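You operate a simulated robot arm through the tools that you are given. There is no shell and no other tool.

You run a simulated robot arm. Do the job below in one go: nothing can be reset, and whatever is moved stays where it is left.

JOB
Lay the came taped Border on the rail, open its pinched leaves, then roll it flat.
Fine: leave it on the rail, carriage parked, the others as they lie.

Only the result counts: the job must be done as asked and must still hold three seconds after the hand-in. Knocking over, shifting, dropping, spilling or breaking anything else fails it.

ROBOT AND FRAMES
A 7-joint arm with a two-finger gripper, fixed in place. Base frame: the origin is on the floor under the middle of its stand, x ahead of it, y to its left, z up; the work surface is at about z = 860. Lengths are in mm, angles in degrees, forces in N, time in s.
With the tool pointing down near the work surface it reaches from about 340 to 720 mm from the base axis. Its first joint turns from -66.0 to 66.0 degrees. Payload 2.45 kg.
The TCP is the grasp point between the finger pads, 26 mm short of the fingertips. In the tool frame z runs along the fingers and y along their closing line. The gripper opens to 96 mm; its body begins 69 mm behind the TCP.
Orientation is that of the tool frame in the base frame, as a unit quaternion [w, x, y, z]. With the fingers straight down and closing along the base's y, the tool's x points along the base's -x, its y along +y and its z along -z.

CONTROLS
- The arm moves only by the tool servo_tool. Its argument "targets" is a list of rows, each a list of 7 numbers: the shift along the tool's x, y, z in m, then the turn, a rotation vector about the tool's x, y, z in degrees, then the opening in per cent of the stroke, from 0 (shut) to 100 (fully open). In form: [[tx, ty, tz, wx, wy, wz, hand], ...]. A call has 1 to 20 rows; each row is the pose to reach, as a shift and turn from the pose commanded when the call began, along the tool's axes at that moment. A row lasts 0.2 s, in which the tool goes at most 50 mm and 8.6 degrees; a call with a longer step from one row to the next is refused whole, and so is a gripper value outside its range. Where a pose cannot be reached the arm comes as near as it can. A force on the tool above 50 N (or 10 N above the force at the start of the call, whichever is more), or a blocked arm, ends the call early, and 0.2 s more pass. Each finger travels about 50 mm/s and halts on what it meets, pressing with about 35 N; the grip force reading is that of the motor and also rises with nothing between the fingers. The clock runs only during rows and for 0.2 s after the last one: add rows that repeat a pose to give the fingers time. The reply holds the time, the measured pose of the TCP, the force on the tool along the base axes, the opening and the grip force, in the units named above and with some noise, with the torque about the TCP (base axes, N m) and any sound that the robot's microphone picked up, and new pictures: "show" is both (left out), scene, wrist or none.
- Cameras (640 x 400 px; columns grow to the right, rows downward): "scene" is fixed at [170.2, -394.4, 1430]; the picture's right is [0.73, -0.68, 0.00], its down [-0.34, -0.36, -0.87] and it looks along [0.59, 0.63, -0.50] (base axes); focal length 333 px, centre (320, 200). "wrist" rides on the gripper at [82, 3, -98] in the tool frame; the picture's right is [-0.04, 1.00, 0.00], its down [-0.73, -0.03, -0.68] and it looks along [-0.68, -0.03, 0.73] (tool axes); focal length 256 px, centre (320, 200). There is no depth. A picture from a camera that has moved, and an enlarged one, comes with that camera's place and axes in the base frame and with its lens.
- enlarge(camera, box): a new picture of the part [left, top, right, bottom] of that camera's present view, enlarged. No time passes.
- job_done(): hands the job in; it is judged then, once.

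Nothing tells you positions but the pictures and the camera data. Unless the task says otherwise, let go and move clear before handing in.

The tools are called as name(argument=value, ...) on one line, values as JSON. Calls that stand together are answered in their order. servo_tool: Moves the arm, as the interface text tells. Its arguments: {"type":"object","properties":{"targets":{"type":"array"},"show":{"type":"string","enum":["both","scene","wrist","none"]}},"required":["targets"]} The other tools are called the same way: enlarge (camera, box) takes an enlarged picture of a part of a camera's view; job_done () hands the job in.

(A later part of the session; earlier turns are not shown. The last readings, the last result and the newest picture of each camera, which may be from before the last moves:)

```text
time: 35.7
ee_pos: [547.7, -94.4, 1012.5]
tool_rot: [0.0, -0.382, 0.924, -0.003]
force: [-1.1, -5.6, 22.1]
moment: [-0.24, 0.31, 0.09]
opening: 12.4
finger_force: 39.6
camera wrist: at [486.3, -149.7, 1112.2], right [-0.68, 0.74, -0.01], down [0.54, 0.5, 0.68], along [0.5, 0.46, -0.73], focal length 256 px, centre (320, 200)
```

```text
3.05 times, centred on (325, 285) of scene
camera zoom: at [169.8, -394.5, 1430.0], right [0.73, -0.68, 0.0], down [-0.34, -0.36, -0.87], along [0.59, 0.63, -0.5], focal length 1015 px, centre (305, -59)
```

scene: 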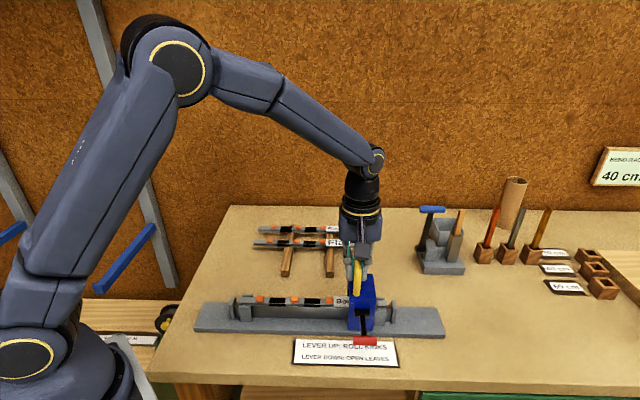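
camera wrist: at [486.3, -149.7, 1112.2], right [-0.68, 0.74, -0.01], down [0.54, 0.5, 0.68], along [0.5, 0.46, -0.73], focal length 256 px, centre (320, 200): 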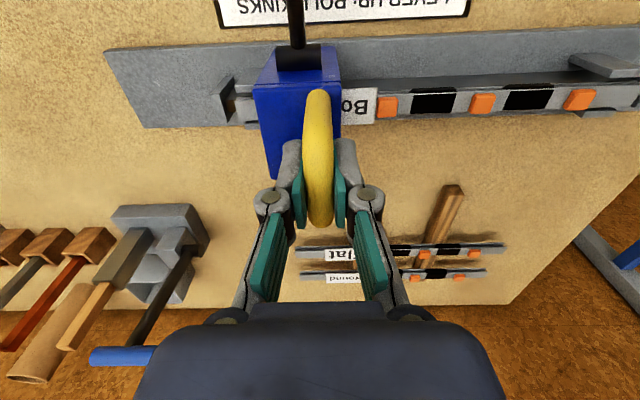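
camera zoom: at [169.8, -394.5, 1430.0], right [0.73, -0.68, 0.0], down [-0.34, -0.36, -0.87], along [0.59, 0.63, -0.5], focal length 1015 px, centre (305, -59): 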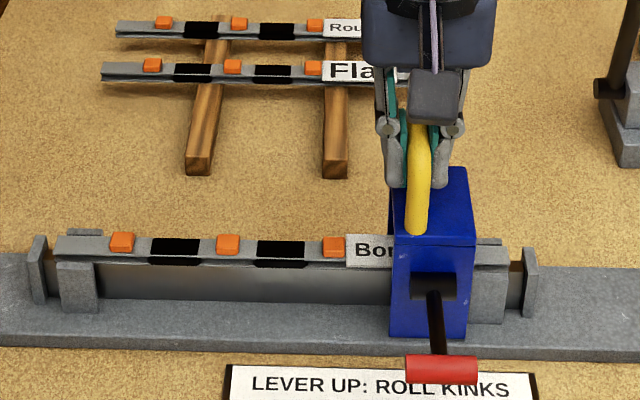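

The pass is going smoothly and the came stays put. I'm drifting slightly low (22 N up), so I'll add a small height correction as I go on.

servo_tool(targets=[[0, 0.01, -0.0008, 0, 0, 0, 5], [0, 0.02, -0.0008, 0, 0, 0, 5], [0, 0.03, -0.0009, 0, 0, 0, 5], [0, 0.04, -0.0009, 0, 0, 0, 5], [0, 0.05, -0.001, 0, 0, 0, 5], [0, 0.06, -0.001, 0, 0, 0, 5], [0, 0.07, -0.0011, 0, 0, 0, 5], [0, 0.08, -0.0011, 0, 0, 0, 5], [0, 0.09, -0.0012, 0, 0, 0, 5], [0, 0.1, -0.0012, 0, 0, 0, 5], [0, 0.11, -0.0013, 0, 0, 0, 5], [0, 0.12, -0.0013, 0, 0, 0, 5]])

enlarge(camera="scene", box=[200, 220, 430, 350])

```text
time: 38.3
ee_pos: [462.9, -9.5, 1012.6]
tool_rot: [-0.002, -0.381, 0.924, -0.001]
force: [-3.5, -7.1, -14.2]
moment: [0.5, -0.38, 0.1]
opening: 12.3
finger_force: 38.9
camera wrist: at [401.7, -64.5, 1112.5], right [-0.68, 0.74, 0.0], down [0.54, 0.5, 0.68], along [0.5, 0.46, -0.74], focal length 256 px, centre (320, 200)
```

scene: 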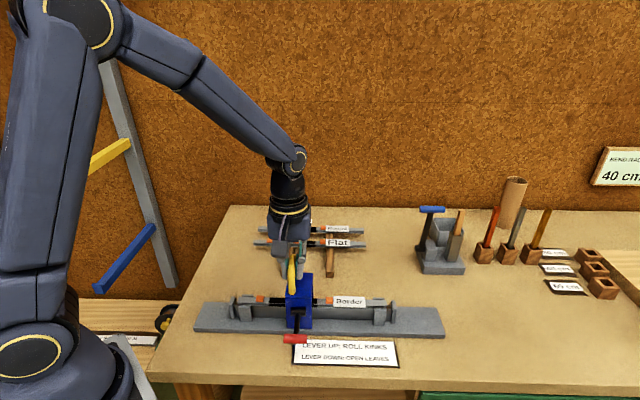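
wrist: 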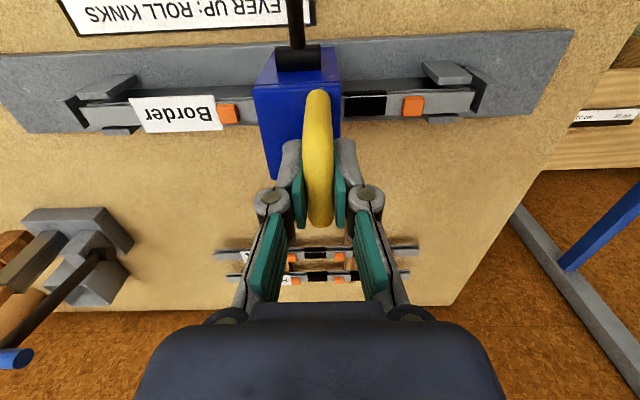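

```text
2.78 times, centred on (315, 285) of scene
camera zoom: at [170.3, -394.6, 1429.9], right [0.73, -0.68, 0.0], down [-0.34, -0.36, -0.87], along [0.59, 0.63, -0.5], focal length 927 px, centre (334, -36)
```

zoom: 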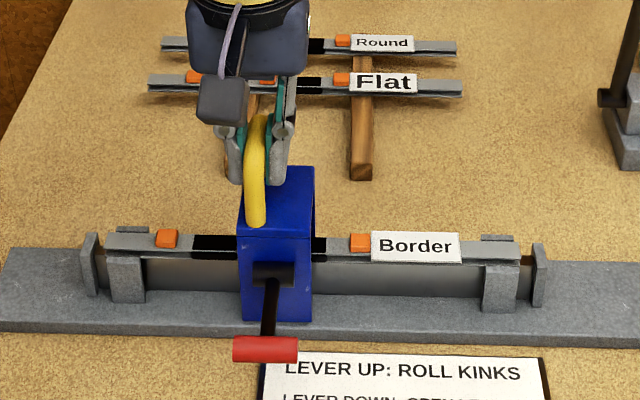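

About halfway, with the came still seated. I'll trim height and side offset slightly and continue toward the left end.

servo_tool(targets=[[0.0004, 0.01, 0.0005, 0, 0, 0, 5], [0.0004, 0.02, 0.0005, 0, 0, 0, 5], [0.0005, 0.03, 0.0005, 0, 0, 0, 5], [0.0005, 0.04, 0.0004, 0, 0, 0, 5], [0.0005, 0.05, 0.0004, 0, 0, 0, 5], [0.0006, 0.06, 0.0003, 0, 0, 0, 5], [0.0006, 0.07, 0.0003, 0, 0, 0, 5], [0.0007, 0.08, 0.0002, 0, 0, 0, 5], [0.0007, 0.09, 0.0002, 0, 0, 0, 5], [0.0008, 0.1, 0.0001, 0, 0, 0, 5]])

enlarge(camera="scene", box=[180, 220, 410, 350])

enlarge(camera="wrist", box=[0, 0, 640, 200])

```text
time: 40.5
ee_pos: [392.8, 60.2, 1013.1]
tool_rot: [0.0, -0.382, 0.924, -0.002]
force: [-3.0, -6.9, -1.7]
moment: [0.7, -0.69, 0.1]
opening: 12.5
finger_force: 39.5
camera wrist: at [331.4, 5.5, 1112.2], right [-0.68, 0.74, 0.0], down [0.54, 0.5, 0.68], along [0.5, 0.46, -0.73], focal length 256 px, centre (320, 200)
```

scene: 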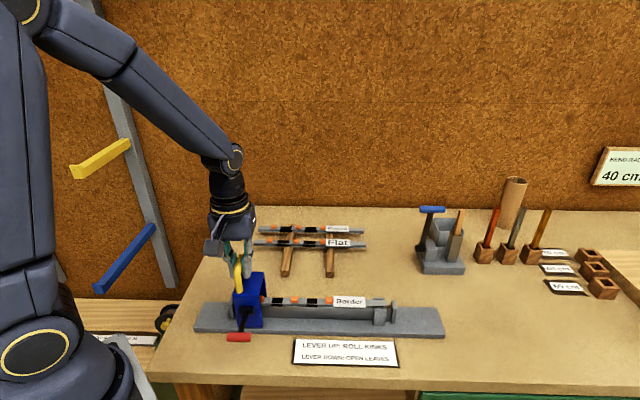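
wrist: 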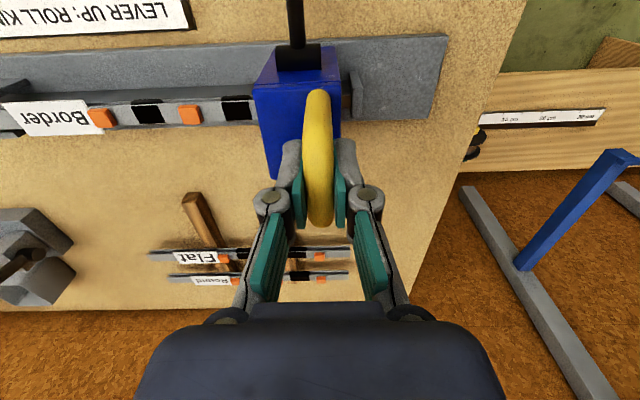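

```text
2.78 times, centred on (295, 285) of scene
camera zoom: at [170.1, -394.7, 1429.9], right [0.73, -0.68, 0.0], down [-0.34, -0.36, -0.87], along [0.59, 0.63, -0.5], focal length 927 px, centre (390, -36)
```

zoom: 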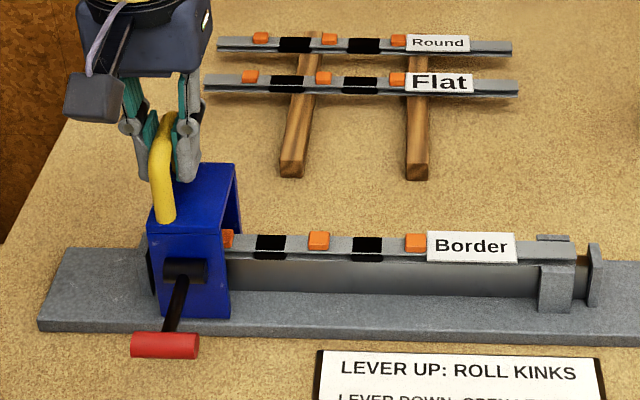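

```text
1.00 times, centred on (320, 100) of wrist (not enlarged: the box is as wide or as high as the picture)
camera zoom: at [331.4, 5.5, 1112.2], right [-0.68, 0.74, 0.0], down [0.54, 0.5, 0.68], along [0.5, 0.46, -0.73], focal length 256 px, centre (320, 300)
```

zoom: 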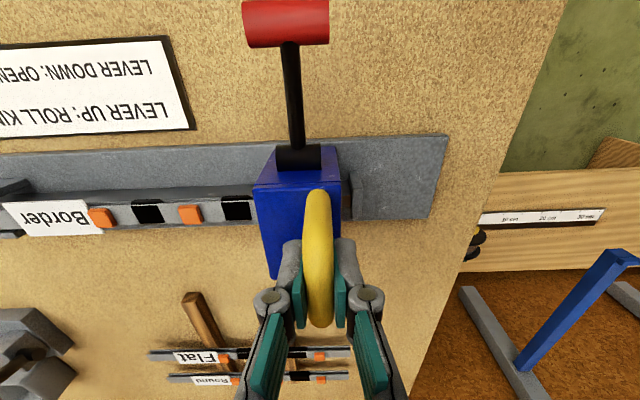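

The black pinched sections now look shorter where the carriage has passed. I'll zoom in on them.

enlarge(camera="scene", box=[255, 290, 345, 325])

enlarge(camera="wrist", box=[0, 60, 280, 150])

enlarge(camera="scene", box=[245, 220, 345, 255])

```text
7.11 times, centred on (300, 308) of scene
camera zoom: at [170.1, -394.7, 1429.9], right [0.73, -0.68, 0.0], down [-0.34, -0.36, -0.87], along [0.59, 0.63, -0.5], focal length 2368 px, centre (462, -564)
```

zoom: 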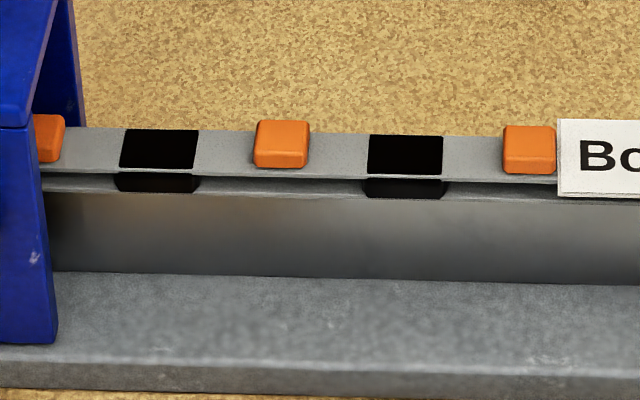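

```text
2.29 times, centred on (140, 105) of wrist
camera zoom: at [331.4, 5.5, 1112.2], right [-0.68, 0.74, 0.0], down [0.54, 0.5, 0.68], along [0.5, 0.46, -0.73], focal length 585 px, centre (731, 417)
```

zoom: 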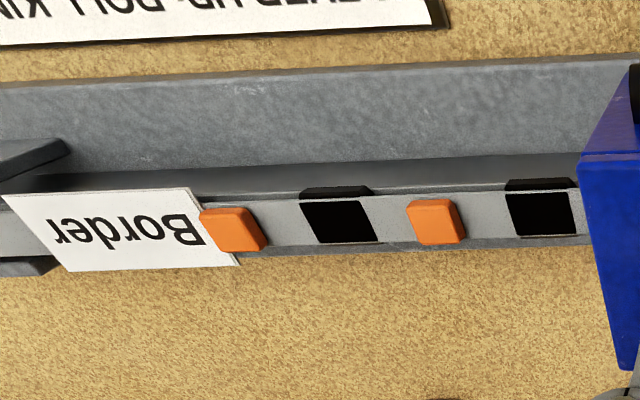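

```text
6.40 times, centred on (295, 238) of scene
camera zoom: at [170.1, -394.7, 1429.9], right [0.73, -0.68, 0.0], down [-0.34, -0.36, -0.87], along [0.59, 0.63, -0.5], focal length 2131 px, centre (480, -40)
```

zoom: 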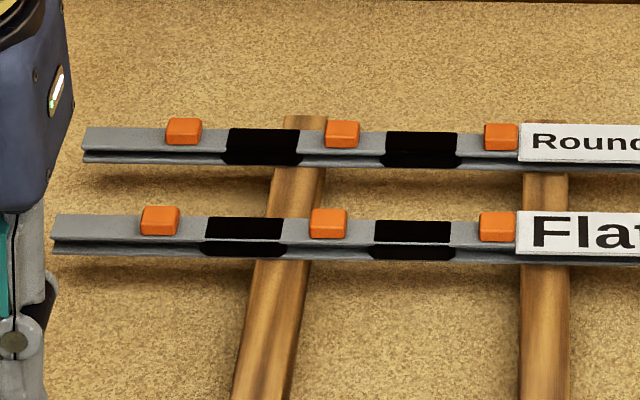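

The black sections shrank from about 30 mm to 21 mm, so each lever-down pass opens the leaves partly and more passes will be needed. I'll finish this pass to the left end.

servo_tool(targets=[[0.0004, 0.009, 0, 0, 0, 0, 5], [0.0004, 0.018, 0, 0, 0, 0, 5], [0.0005, 0.027, 0, 0, 0, 0, 5], [0.0005, 0.036, 0, 0, 0, 0, 5], [0.0005, 0.045, 0, 0, 0, 0, 5], [0.0005, 0.053, 0, 0, 0, 0, 5], [0.0005, 0.06, 0, 0, 0, 0, 5], [0.0005, 0.066, 0, 0, 0, 0, 5], [0.0005, 0.07, 0, 0, 0, 0, 5]])

enlarge(camera="scene", box=[180, 230, 410, 350])

enlarge(camera="scene", box=[225, 285, 345, 330])

```text
time: 42.5
ee_pos: [342.3, 110.2, 1013.7]
tool_rot: [0.002, -0.382, 0.924, -0.003]
force: [0.7, -2.6, 30.5]
moment: [-0.09, 0.1, 0.08]
opening: 12.3
finger_force: 39.3
camera wrist: at [281.7, 54.7, 1111.8], right [-0.68, 0.74, -0.01], down [0.54, 0.5, 0.68], along [0.5, 0.46, -0.73], focal length 256 px, centre (320, 200)
```

scene: 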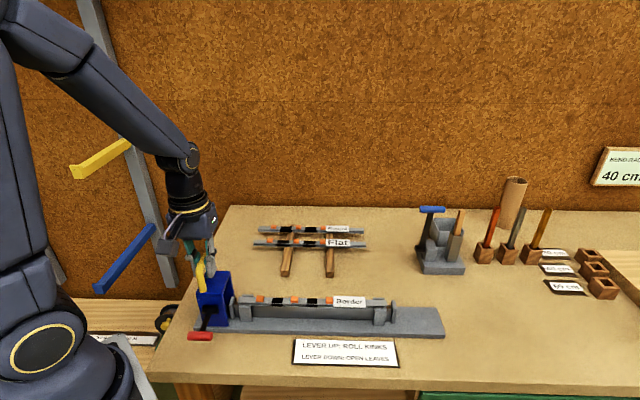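
wrist: 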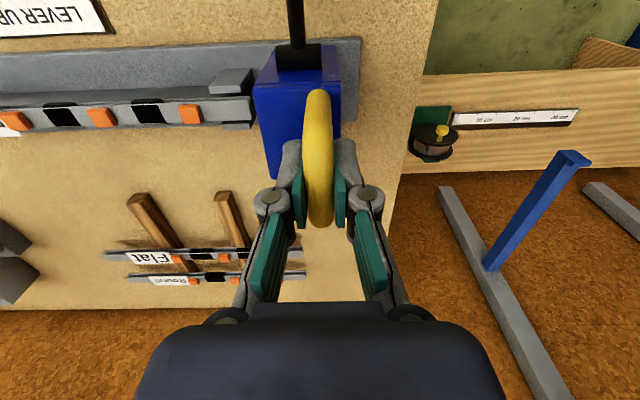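

```text
2.78 times, centred on (295, 290) of scene
camera zoom: at [169.9, -394.6, 1430.0], right [0.73, -0.68, 0.0], down [-0.34, -0.36, -0.87], along [0.59, 0.63, -0.5], focal length 927 px, centre (390, -50)
```

zoom: 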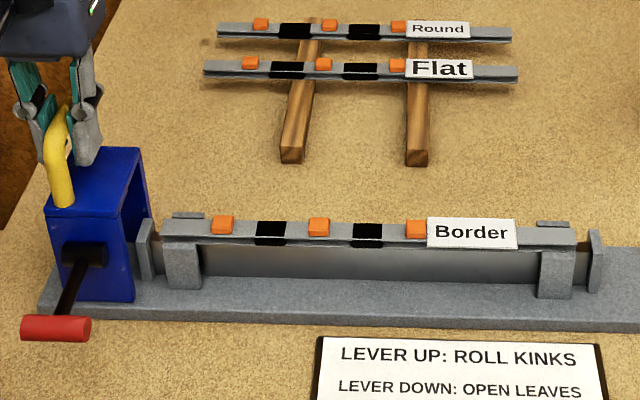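

```text
5.33 times, centred on (285, 308) of scene
camera zoom: at [169.9, -394.6, 1430.0], right [0.73, -0.68, 0.0], down [-0.34, -0.36, -0.87], along [0.59, 0.63, -0.5], focal length 1776 px, centre (507, -373)
```

zoom: 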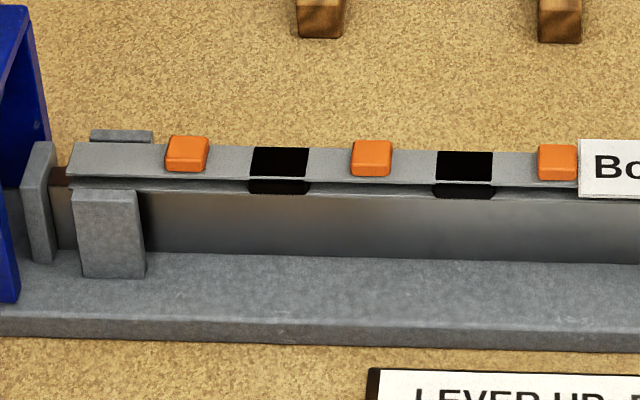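

The first lever-down pass is complete and the carriage is past the left end plate. I'll relieve the downward pressure and run back to the right, lever still down, as a second opening pass.

servo_tool(targets=[[0, 0, -0.001, 0, 0, 0, 5], [0, -0.008, -0.001, 0, 0, 0, 5], [0, -0.018, -0.001, 0, 0, 0, 5], [0, -0.028, -0.001, 0, 0, 0, 5], [0, -0.038, -0.0009, 0, 0, 0, 5], [0, -0.048, -0.0009, 0, 0, 0, 5], [0, -0.058, -0.0008, 0, 0, 0, 5], [0, -0.068, -0.0008, 0, 0, 0, 5], [0, -0.078, -0.0007, 0, 0, 0, 5], [0, -0.088, -0.0007, 0, 0, 0, 5], [0, -0.098, -0.0006, 0, 0, 0, 5], [0, -0.108, -0.0006, 0, 0, 0, 5]], show="none")

enlarge(camera="scene", box=[180, 230, 410, 350])

```text
time: 45.1
ee_pos: [418.6, 32.9, 1013.8]
tool_rot: [0.0, -0.382, 0.924, -0.003]
force: [4.5, 9.1, -8.1]
moment: [-0.72, 0.73, 0.09]
opening: 12.5
finger_force: 38.7
```

```text
2.78 times, centred on (295, 290) of scene
camera zoom: at [170.5, -394.1, 1430.0], right [0.73, -0.68, 0.0], down [-0.34, -0.37, -0.87], along [0.59, 0.63, -0.5], focal length 927 px, centre (390, -50)
```

zoom: 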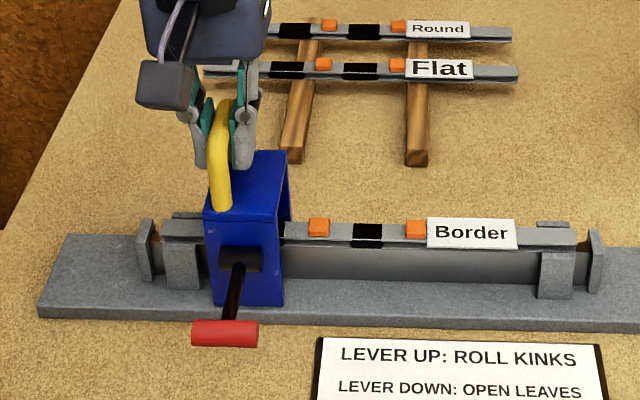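

servo_tool(targets=[[-0.0006, -0.01, 0.0004, 0, 0, 0, 5], [-0.0007, -0.02, 0.0004, 0, 0, 0, 5], [-0.0007, -0.03, 0.0005, 0, 0, 0, 5], [-0.0008, -0.04, 0.0005, 0, 0, 0, 5], [-0.0008, -0.05, 0.0006, 0, 0, 0, 5], [-0.0009, -0.06, 0.0006, 0, 0, 0, 5], [-0.0009, -0.07, 0.0007, 0, 0, 0, 5], [-0.001, -0.08, 0.0007, 0, 0, 0, 5], [-0.001, -0.09, 0.0008, 0, 0, 0, 5], [-0.001, -0.1, 0.0008, 0, 0, 0, 5], [-0.0011, -0.11, 0.0009, 0, 0, 0, 5], [-0.0011, -0.12, 0.0009, 0, 0, 0, 5]], show="none")

enlarge(camera="scene", box=[180, 230, 410, 350])

enlarge(camera="scene", box=[225, 285, 345, 330])

```text
time: 47.7
ee_pos: [504.2, -52.3, 1014.8]
tool_rot: [-0.001, -0.382, 0.924, -0.002]
force: [-10.1, -6.4, 6.0]
moment: [0.17, -0.27, 0.08]
opening: 12.4
finger_force: 38.9
```

```text
2.78 times, centred on (295, 290) of scene
camera zoom: at [169.8, -394.6, 1430.0], right [0.73, -0.68, 0.0], down [-0.34, -0.36, -0.87], along [0.59, 0.63, -0.5], focal length 927 px, centre (390, -50)
```

zoom: 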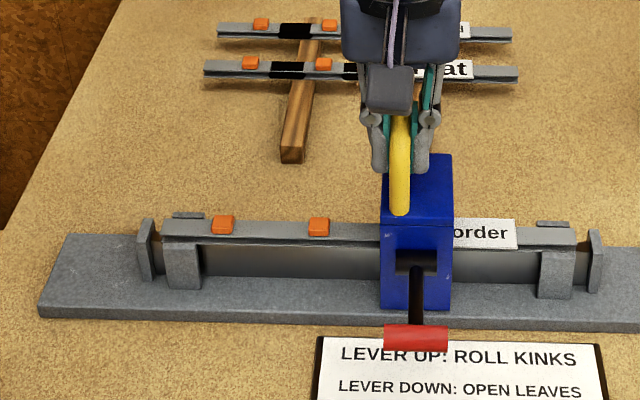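

```text
5.33 times, centred on (285, 308) of scene
camera zoom: at [169.8, -394.6, 1430.0], right [0.73, -0.68, 0.0], down [-0.34, -0.36, -0.87], along [0.59, 0.63, -0.5], focal length 1776 px, centre (507, -373)
```

zoom: 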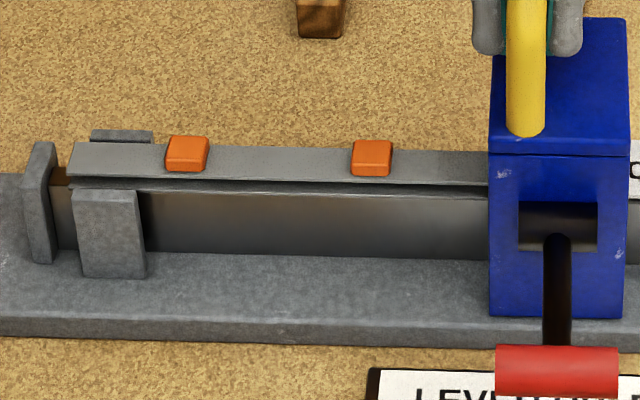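

The second pass cleared the pinched sections completely; only the orange kinks remain. I'll continue to the right end.

servo_tool(targets=[[0.0006, -0.01, 0, 0, 0, 0, 5], [0.0008, -0.02, 0, 0, 0, 0, 5], [0.0008, -0.03, 0, 0, 0, 0, 5], [0.0008, -0.04, 0.0001, 0, 0, 0, 5], [0.0008, -0.05, 0.0001, 0, 0, 0, 5], [0.0007, -0.06, 0.0001, 0, 0, 0, 5], [0.0007, -0.07, 0.0002, 0, 0, 0, 5], [0.0007, -0.08, 0.0002, 0, 0, 0, 5], [0.0007, -0.09, 0.0002, 0, 0, 0, 5], [0.0006, -0.1, 0.0003, 0, 0, 0, 5], [0.0006, -0.11, 0.0003, 0, 0, 0, 5], [0.0006, -0.12, 0.0003, 0, 0, 0, 5]], show="none")

enlarge(camera="scene", box=[220, 230, 450, 350])

```text
time: 50.3
ee_pos: [588.0, -134.8, 1014.7]
tool_rot: [0.0, -0.382, 0.924, -0.002]
force: [-4.9, -1.6, -18.0]
moment: [0.05, -0.12, 0.11]
opening: 12.3
finger_force: 38.9
```

```text
2.78 times, centred on (335, 290) of scene
camera zoom: at [170.4, -394.5, 1429.9], right [0.73, -0.68, 0.0], down [-0.34, -0.36, -0.87], along [0.59, 0.63, -0.5], focal length 927 px, centre (278, -50)
```

zoom: 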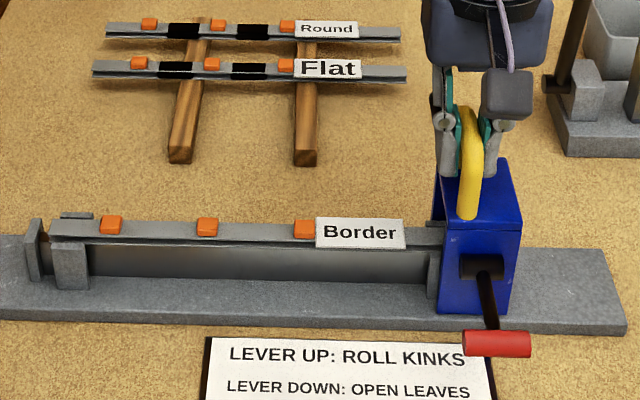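

servo_tool(targets=[[0.0003, -0.01, 0.0006, 0, 0, 0, 5], [0.0003, -0.02, 0.0006, 0, 0, 0, 5], [0.0003, -0.03, 0.0007, 0, 0, 0, 5], [0.0003, -0.04, 0.0007, 0, 0, 0, 5], [0.0003, -0.05, 0.0008, 0, 0, 0, 5], [0.0003, -0.058, 0.0008, 0, 0, 0, 5], [0.0003, -0.064, 0.0009, 0, 0, 0, 5], [0.0003, -0.068, 0.0009, 0, 0, 0, 5], [0.0003, -0.0705, 0.0009, 0, 0, 0, 5], [0.0003, -0.0705, 0.0009, 0, 0, 0, 5]])

enlarge(camera="scene", box=[220, 230, 450, 350])

enlarge(camera="scene", box=[380, 230, 470, 350])

```text
time: 52.5
ee_pos: [638.3, -185.6, 1012.9]
tool_rot: [0.001, -0.383, 0.924, -0.002]
force: [-0.8, 0.8, -0.1]
moment: [-0.43, 0.46, 0.04]
opening: 12.4
finger_force: 39.2
camera wrist: at [577.4, -241.3, 1112.5], right [-0.68, 0.74, -0.01], down [0.54, 0.5, 0.68], along [0.5, 0.46, -0.73], focal length 256 px, centre (320, 200)
```

scene: 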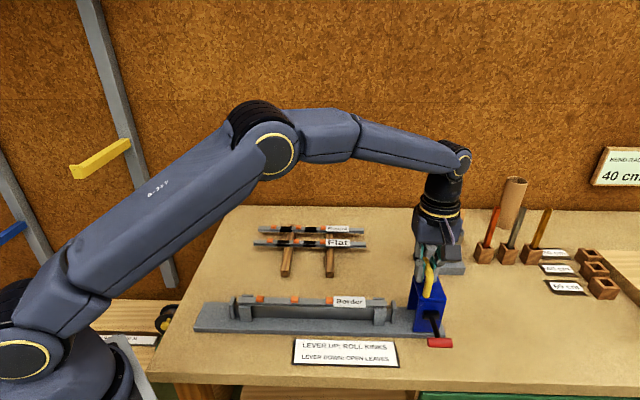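
wrist: 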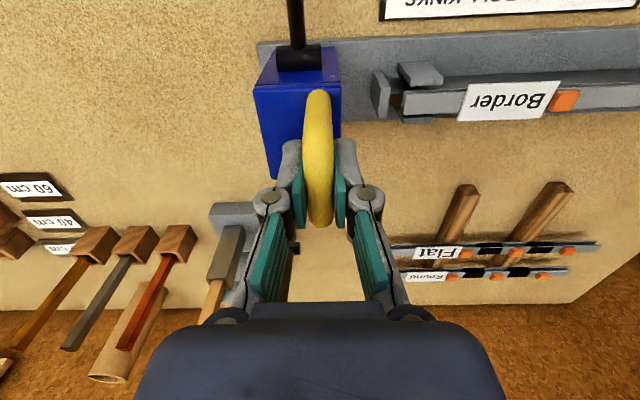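

```text
2.78 times, centred on (335, 290) of scene
camera zoom: at [170.2, -394.3, 1430.0], right [0.73, -0.68, 0.0], down [-0.34, -0.36, -0.87], along [0.59, 0.63, -0.5], focal length 927 px, centre (278, -50)
```

zoom: 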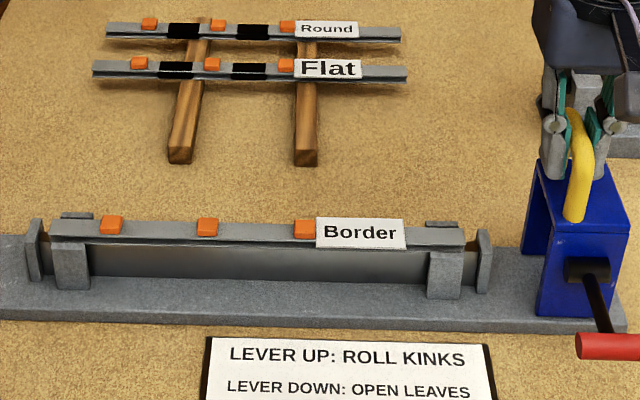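

```text
3.33 times, centred on (425, 290) of scene
camera zoom: at [170.2, -394.3, 1430.0], right [0.73, -0.68, 0.0], down [-0.34, -0.36, -0.87], along [0.59, 0.63, -0.5], focal length 1110 px, centre (-30, -100)
```

zoom: 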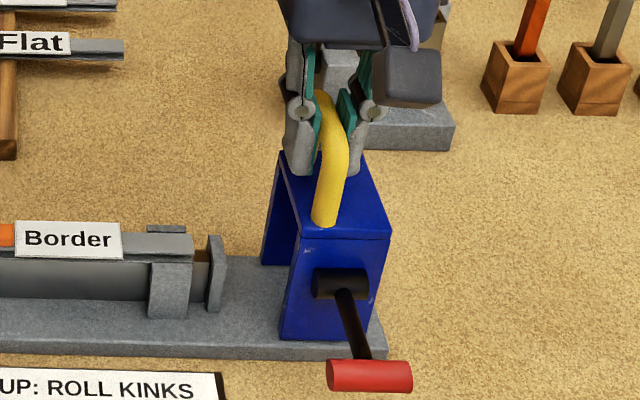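

All pinches are open and the carriage is back at its start. I'll release the yellow grip, rise clear and go back over the lever handle to raise it.

servo_tool(targets=[[0, 0, 0, 0, 0, 0, 25], [0, 0, 0, 0, 0, 0, 50], [0, 0, 0, 0, 0, 0, 65], [0, 0, -0.003, 0, 0, 0, 65], [0, 0, -0.035, 0, 0, 0, 70], [0, 0, -0.062, 0, 0, 0, 75], [0.03, -0.005, -0.062, 0, 0, 0, 75], [0.065, -0.01, -0.062, 0, 0, 0, 75], [0.092, -0.013, -0.062, 0, 0, 0, 75], [0.092, -0.013, -0.062, 0, 0, 0, 75]])

enlarge(camera="wrist", box=[200, 40, 440, 230])

enlarge(camera="scene", box=[380, 230, 470, 350])

```text
time: 54.7
ee_pos: [582.5, -259.1, 1074.7]
tool_rot: [0.0, -0.381, 0.924, -0.003]
force: [0.0, 1.0, -0.8]
moment: [-0.01, 0.0, 0.02]
opening: 72.0
finger_force: 0.0
camera wrist: at [521.3, -315.2, 1174.3], right [-0.68, 0.74, 0.0], down [0.54, 0.5, 0.68], along [0.5, 0.46, -0.73], focal length 256 px, centre (320, 200)
```

scene: 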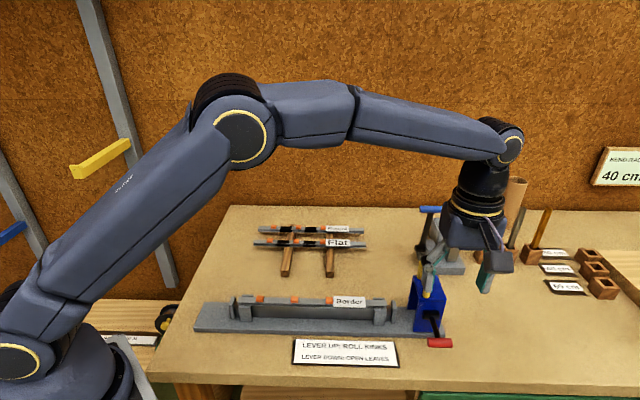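
wrist: 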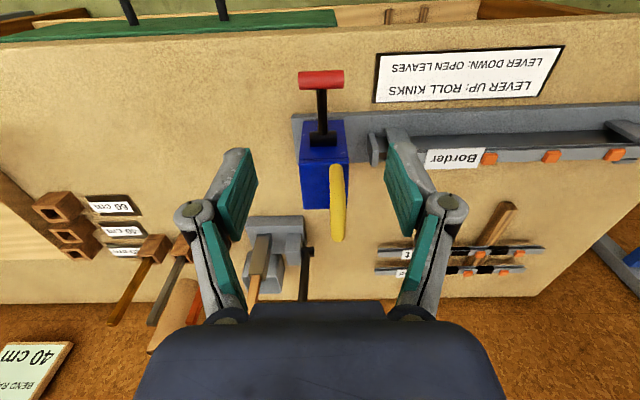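

```text
2.11 times, centred on (320, 135) of wrist
camera zoom: at [521.3, -315.2, 1174.3], right [-0.68, 0.74, 0.0], down [0.54, 0.5, 0.68], along [0.5, 0.46, -0.73], focal length 539 px, centre (320, 337)
```

zoom: 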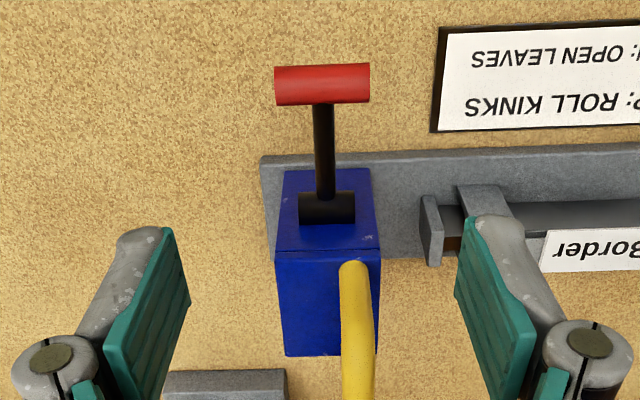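

```text
3.33 times, centred on (425, 290) of scene
camera zoom: at [170.2, -394.4, 1430.0], right [0.73, -0.68, 0.0], down [-0.34, -0.36, -0.87], along [0.59, 0.63, -0.5], focal length 1110 px, centre (-30, -100)
```

zoom: 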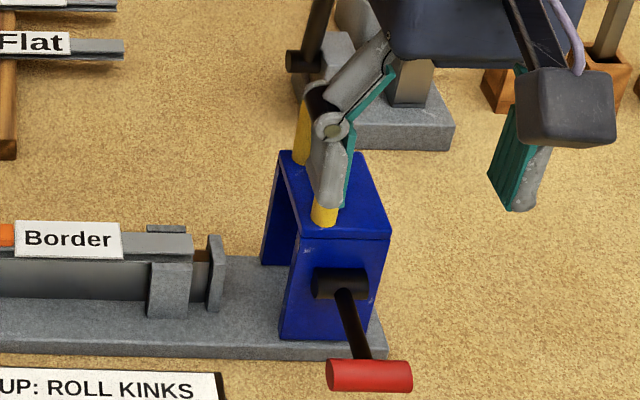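

The lever handle is right under the hand. I'll go down around its ends and grip it so I can lift it.

servo_tool(targets=[[0.001, 0, 0.04, 0, 0, 0, 75], [0.001, 0, 0.085, 0, 0, 0, 75], [0.001, 0, 0.125, 0, 0, 0, 75], [0.001, 0, 0.155, 0, 0, 0, 75], [0.001, 0, 0.156, 0, 0, 0, 75], [0.001, 0, 0.156, 0, 0, 0, 60], [0.001, 0, 0.156, 0, 0, 0, 45], [0.001, 0, 0.156, 0, 0, 0, 35], [0.001, 0, 0.156, 0, 0, 0, 35]])

enlarge(camera="wrist", box=[200, 80, 440, 270])

enlarge(camera="scene", box=[380, 230, 490, 360])

```text
time: 56.7
ee_pos: [581.5, -260.7, 919.4]
tool_rot: [0.0, -0.382, 0.924, -0.002]
force: [-5.1, 3.5, 0.6]
moment: [-0.03, 0.03, -0.02]
opening: 53.6
finger_force: 44.8
camera wrist: at [520.4, -315.8, 1017.9], right [-0.68, 0.74, 0.0], down [0.54, 0.5, 0.68], along [0.5, 0.46, -0.74], focal length 256 px, centre (320, 200)
```

scene: 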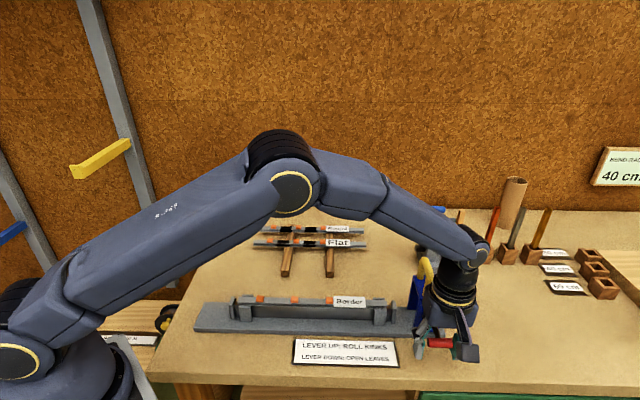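
wrist: 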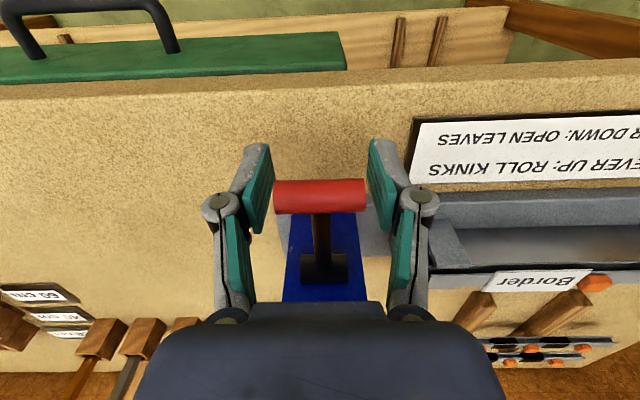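

```text
2.11 times, centred on (320, 175) of wrist
camera zoom: at [520.4, -315.8, 1017.9], right [-0.68, 0.74, 0.0], down [0.54, 0.5, 0.68], along [0.5, 0.46, -0.74], focal length 539 px, centre (320, 253)
```

zoom: 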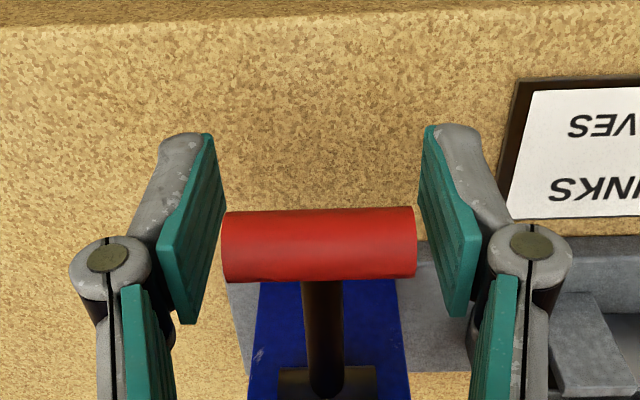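

```text
3.08 times, centred on (435, 295) of scene
camera zoom: at [170.1, -394.3, 1430.0], right [0.73, -0.68, 0.0], down [-0.34, -0.36, -0.87], along [0.59, 0.63, -0.5], focal length 1025 px, centre (-34, -92)
```

zoom: 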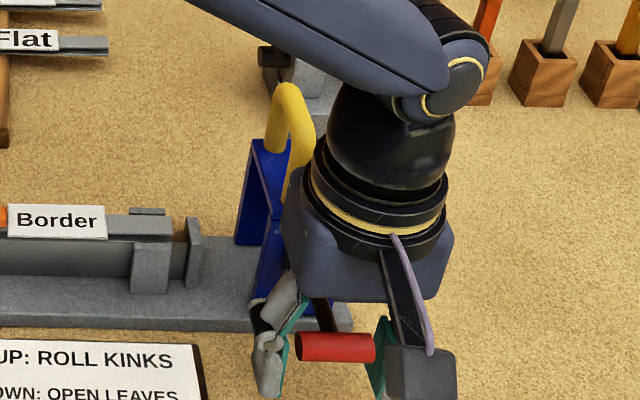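

I'm gripping the handle's ends. I'll lift along the lever's arc.

servo_tool(targets=[[-0.0006, 0, -0.0035, 0, 0, 0, 35], [-0.0014, 0, -0.0073, 0, 0, 0, 35], [-0.002, 0, -0.011, 0, 0, 0, 35], [-0.0026, 0, -0.0147, 0, 0, 0, 35], [-0.0037, 0, -0.0184, 0, 0, 0, 35], [-0.0048, 0, -0.022, 0, 0, 0, 35], [-0.0066, 0, -0.0258, 0, 0, 0, 35], [-0.0084, 0, -0.0296, 0, 0, 0, 35]])

enlarge(camera="wrist", box=[200, 80, 440, 270])

enlarge(camera="scene", box=[380, 230, 490, 360])

```text
time: 58.5
ee_pos: [585.5, -257.5, 947.7]
tool_rot: [-0.003, -0.382, 0.924, -0.001]
force: [-17.0, -2.9, -17.3]
moment: [-0.79, 0.71, -0.04]
opening: 53.8
finger_force: 44.7
camera wrist: at [525.1, -311.4, 1047.3], right [-0.68, 0.74, 0.0], down [0.54, 0.5, 0.68], along [0.5, 0.46, -0.74], focal length 256 px, centre (320, 200)
```

scene: 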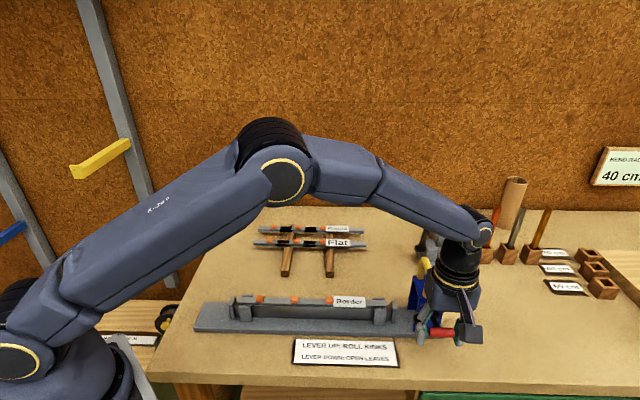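
wrist: 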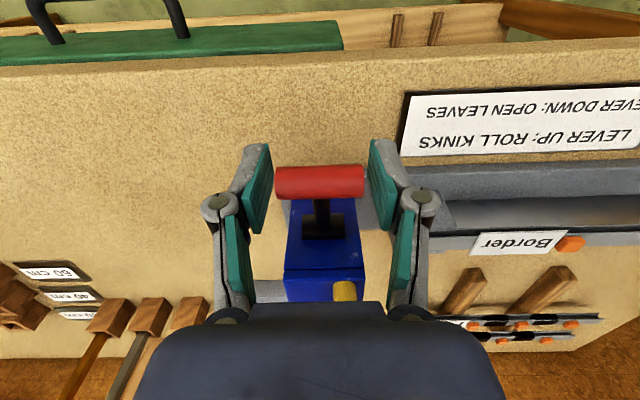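

```text
2.11 times, centred on (320, 175) of wrist
camera zoom: at [525.1, -311.4, 1047.3], right [-0.68, 0.74, 0.0], down [0.54, 0.5, 0.68], along [0.5, 0.46, -0.74], focal length 539 px, centre (320, 253)
```

zoom: 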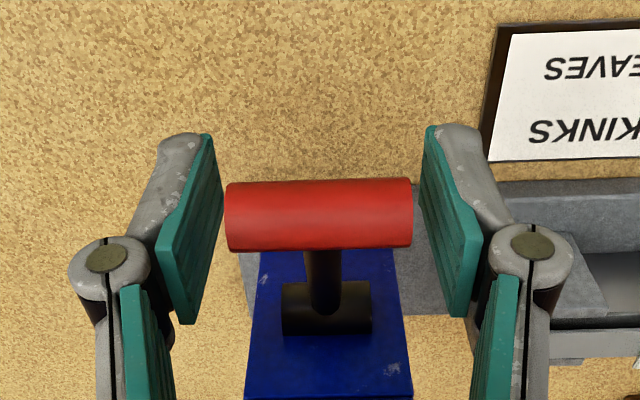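

```text
3.08 times, centred on (435, 295) of scene
camera zoom: at [170.1, -394.6, 1429.9], right [0.73, -0.68, 0.0], down [-0.34, -0.36, -0.87], along [0.59, 0.63, -0.5], focal length 1025 px, centre (-34, -92)
```

zoom: 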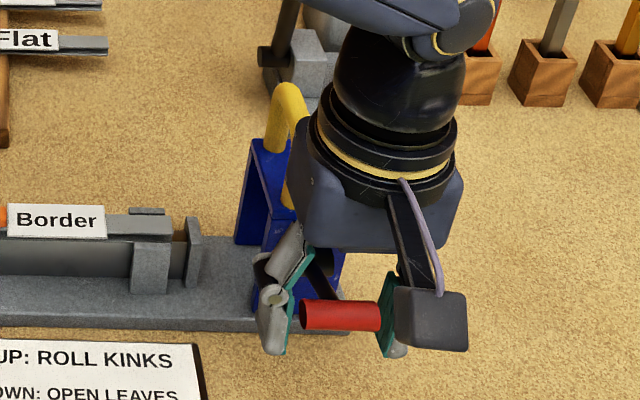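

The lever is up to about 20° and following with some slip. I'll continue the arc up and inward.

servo_tool(targets=[[-0.0017, 0, -0.004, 0, 0, 0, 35], [-0.0035, 0, -0.0079, 0, 0, 0, 35], [-0.0058, 0, -0.0115, 0, 0, 0, 35], [-0.0081, 0, -0.0152, 0, 0, 0, 35], [-0.0109, 0, -0.0186, 0, 0, 0, 35], [-0.0137, 0, -0.0219, 0, 0, 0, 35], [-0.0169, 0, -0.0248, 0, 0, 0, 35], [-0.0201, 0, -0.0277, 0, 0, 0, 35], [-0.0237, 0, -0.0301, 0, 0, 0, 35], [-0.0273, 0, -0.0325, 0, 0, 0, 35], [-0.03, 0, -0.034, 0, 0, 0, 35]])

enlarge(camera="wrist", box=[200, 80, 440, 270])

enlarge(camera="scene", box=[380, 230, 490, 360])

```text
time: 60.9
ee_pos: [610.0, -234.2, 983.7]
tool_rot: [0.001, -0.383, 0.924, -0.002]
force: [0.2, 0.2, -0.7]
moment: [-0.01, 0.01, 0.0]
opening: 33.6
finger_force: 0.0
camera wrist: at [548.2, -289.0, 1082.4], right [-0.68, 0.74, -0.01], down [0.54, 0.5, 0.68], along [0.5, 0.46, -0.73], focal length 256 px, centre (320, 200)
```

scene: 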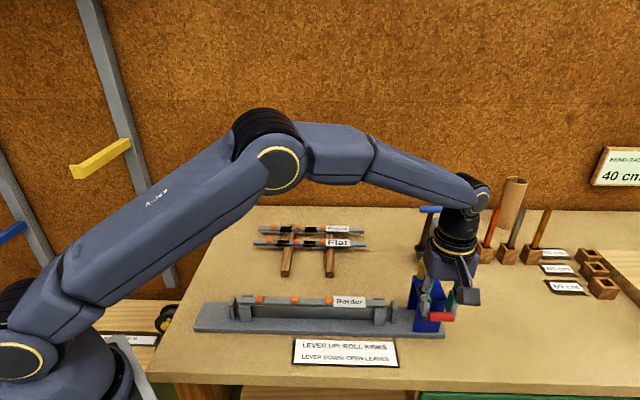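
wrist: 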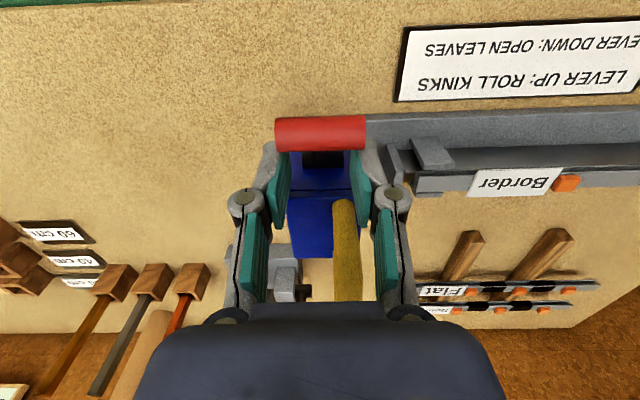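

```text
2.11 times, centred on (320, 175) of wrist
camera zoom: at [548.2, -289.0, 1082.4], right [-0.68, 0.74, -0.01], down [0.54, 0.5, 0.68], along [0.5, 0.46, -0.73], focal length 539 px, centre (320, 253)
```

zoom: 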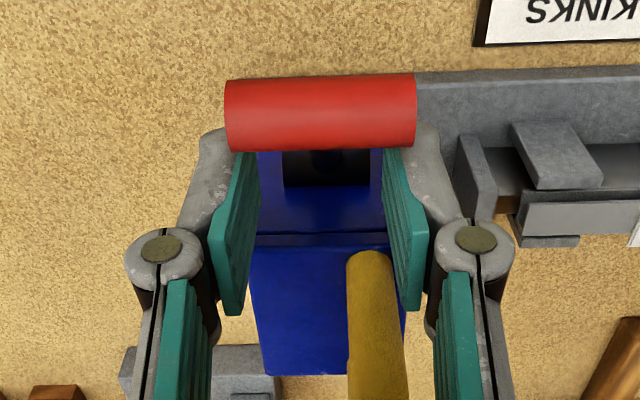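

```text
3.08 times, centred on (435, 295) of scene
camera zoom: at [170.2, -394.4, 1430.0], right [0.73, -0.68, 0.0], down [-0.34, -0.36, -0.87], along [0.59, 0.63, -0.5], focal length 1025 px, centre (-34, -92)
```

zoom: 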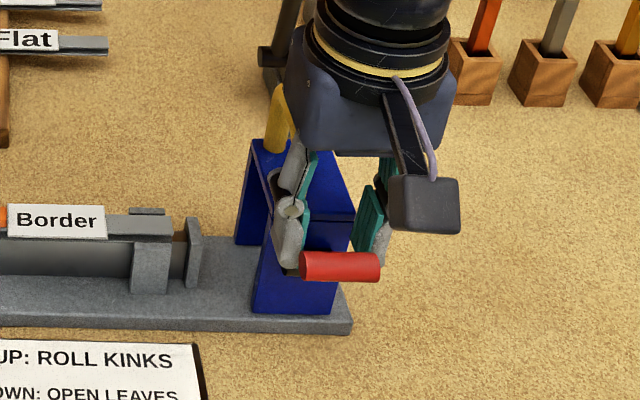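

The lever rose to about 46° and then the handle slipped out of the grip. I'll lift out, close the fingers, come around the outer side and push the handle inward to its upper stop.

servo_tool(targets=[[0, 0, -0.01, 0, 0, 0, 35], [0, 0, -0.035, 0, 0, 0, 30], [0, 0, -0.042, 0, 0, 0, 20], [0.03, 0, -0.042, 0, 0, 0, 5], [0.06, 0, -0.042, 0, 0, 0, 0], [0.06, 0, -0.042, 0, 0, 0, 0], [0.06, 0, -0.02, 0, 0, 0, 0], [0.06, 0, -0.001, 0, 0, 0, 0], [0.06, 0, -0.001, 0, 0, 0, 0]])

enlarge(camera="wrist", box=[200, 80, 440, 270])

enlarge(camera="scene", box=[380, 230, 490, 360])

```text
time: 62.9
ee_pos: [566.9, -275.9, 983.3]
tool_rot: [0.0, -0.381, 0.924, -0.002]
force: [-0.2, -0.5, -0.1]
moment: [-0.02, -0.01, 0.01]
opening: 0.0
finger_force: 28.6
camera wrist: at [505.6, -332.3, 1082.9], right [-0.68, 0.74, 0.0], down [0.54, 0.5, 0.68], along [0.5, 0.46, -0.74], focal length 256 px, centre (320, 200)
```

scene: 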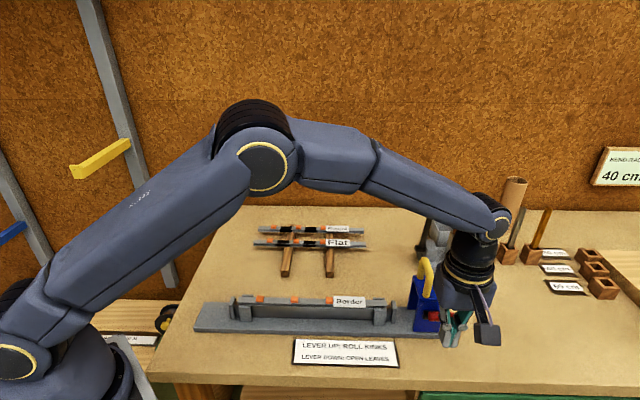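
wrist: 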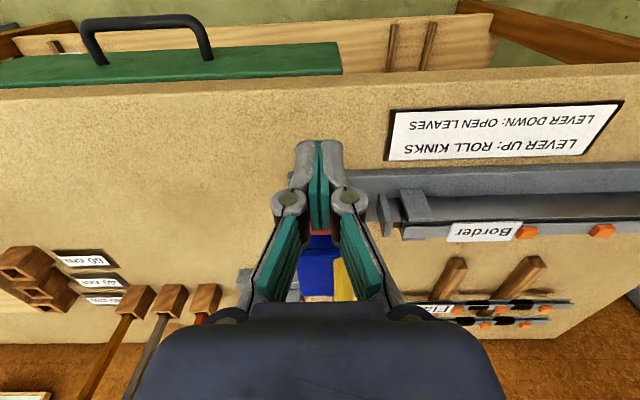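

```text
2.11 times, centred on (320, 175) of wrist
camera zoom: at [505.6, -332.3, 1082.9], right [-0.68, 0.74, 0.0], down [0.54, 0.5, 0.68], along [0.5, 0.46, -0.74], focal length 539 px, centre (320, 253)
```

zoom: 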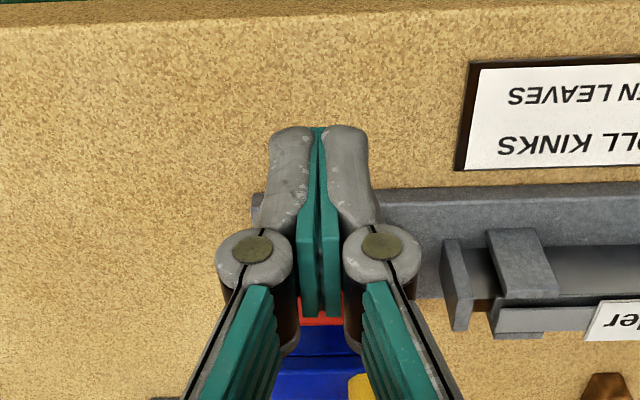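

```text
3.08 times, centred on (435, 295) of scene
camera zoom: at [170.2, -394.4, 1430.0], right [0.73, -0.68, 0.0], down [-0.34, -0.36, -0.87], along [0.59, 0.63, -0.5], focal length 1025 px, centre (-34, -92)
```

zoom: 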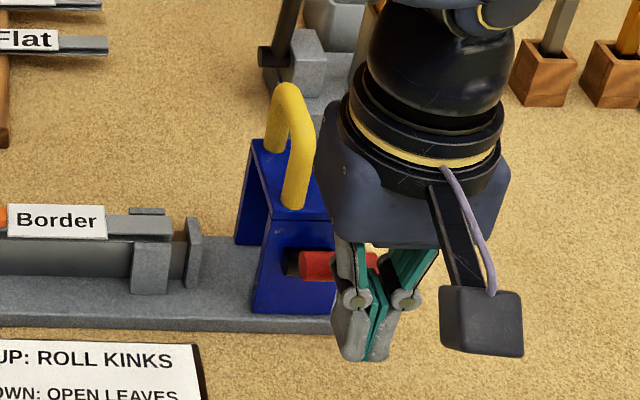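

The closed fingers are outside the handle. I'll push inward gradually, rising a little, until the lever meets its upper stop.

servo_tool(targets=[[-0.006, 0, 0, 0, 0, 0, 0], [-0.012, 0, 0, 0, 0, 0, 0], [-0.016, 0, -0.001, 0, 0, 0, 0], [-0.02, 0, -0.002, 0, 0, 0, 0], [-0.023, 0, -0.004, 0, 0, 0, 0], [-0.026, 0, -0.005, 0, 0, 0, 0], [-0.029, 0, -0.006, 0, 0, 0, 0], [-0.032, 0, -0.007, 0, 0, 0, 0], [-0.034, 0, -0.008, 0, 0, 0, 0]])

enlarge(camera="scene", box=[380, 230, 490, 360])

```text
time: 64.9
ee_pos: [587.0, -255.1, 989.4]
tool_rot: [-0.005, -0.38, 0.925, -0.002]
force: [-18.4, -12.7, -6.1]
moment: [-0.11, 0.23, 0.08]
opening: 5.9
finger_force: 28.2
camera wrist: at [527.1, -310.2, 1090.1], right [-0.67, 0.74, 0.0], down [0.55, 0.5, 0.67], along [0.5, 0.45, -0.74], focal length 256 px, centre (320, 200)
```

scene: 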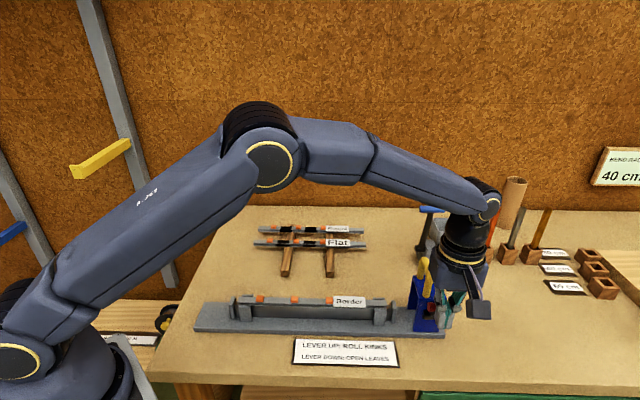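
wrist: 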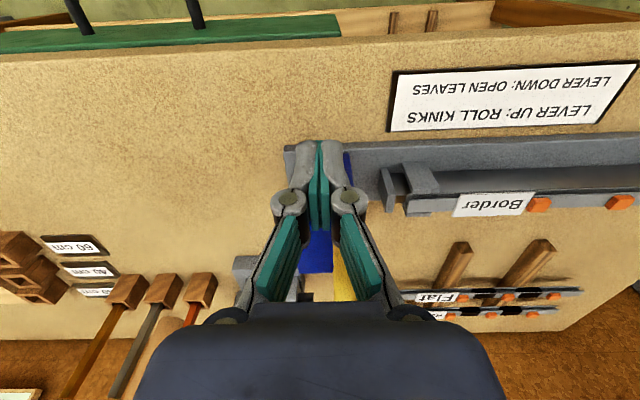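

```text
3.08 times, centred on (435, 295) of scene
camera zoom: at [169.8, -394.8, 1429.9], right [0.73, -0.68, 0.0], down [-0.34, -0.36, -0.87], along [0.59, 0.63, -0.5], focal length 1025 px, centre (-34, -92)
```

zoom: 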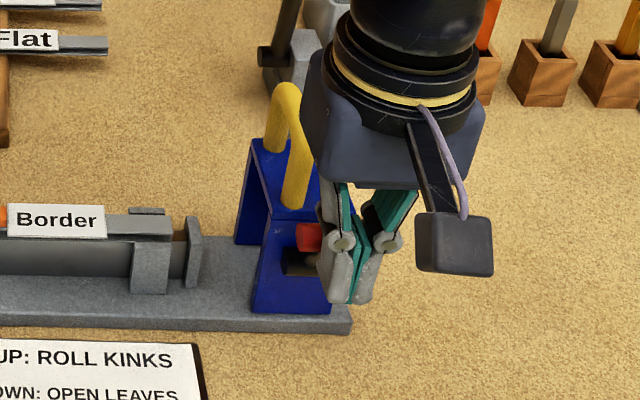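

The push is at 22 N with the handle well inward. I'll press a little more to confirm the stop.

servo_tool(targets=[[-0.002, 0, 0, 0, 0, 0, 0], [-0.004, 0, -0.0005, 0, 0, 0, 0], [-0.006, 0, -0.001, 0, 0, 0, 0], [-0.006, 0, -0.001, 0, 0, 0, 0]], show="none")

enlarge(camera="scene", box=[380, 230, 490, 360])

```text
time: 65.9
ee_pos: [588.2, -255.2, 991.5]
tool_rot: [-0.008, -0.379, 0.925, -0.004]
force: [-37.7, -21.4, -11.5]
moment: [-0.26, 0.45, 0.14]
opening: 6.2
finger_force: 28.6
```

```text
3.08 times, centred on (435, 295) of scene
camera zoom: at [169.3, -395.1, 1429.9], right [0.73, -0.68, 0.0], down [-0.34, -0.36, -0.87], along [0.59, 0.63, -0.5], focal length 1025 px, centre (-34, -92)
```

zoom: 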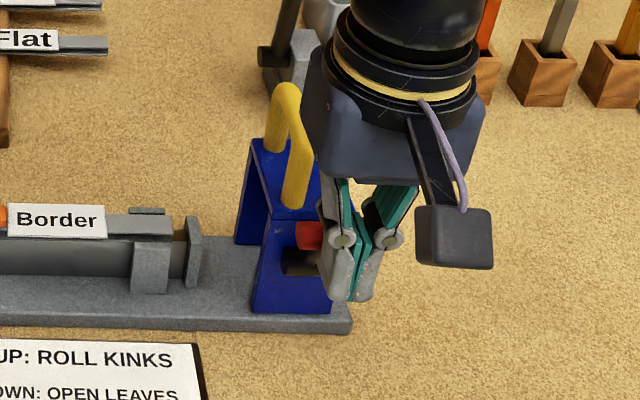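

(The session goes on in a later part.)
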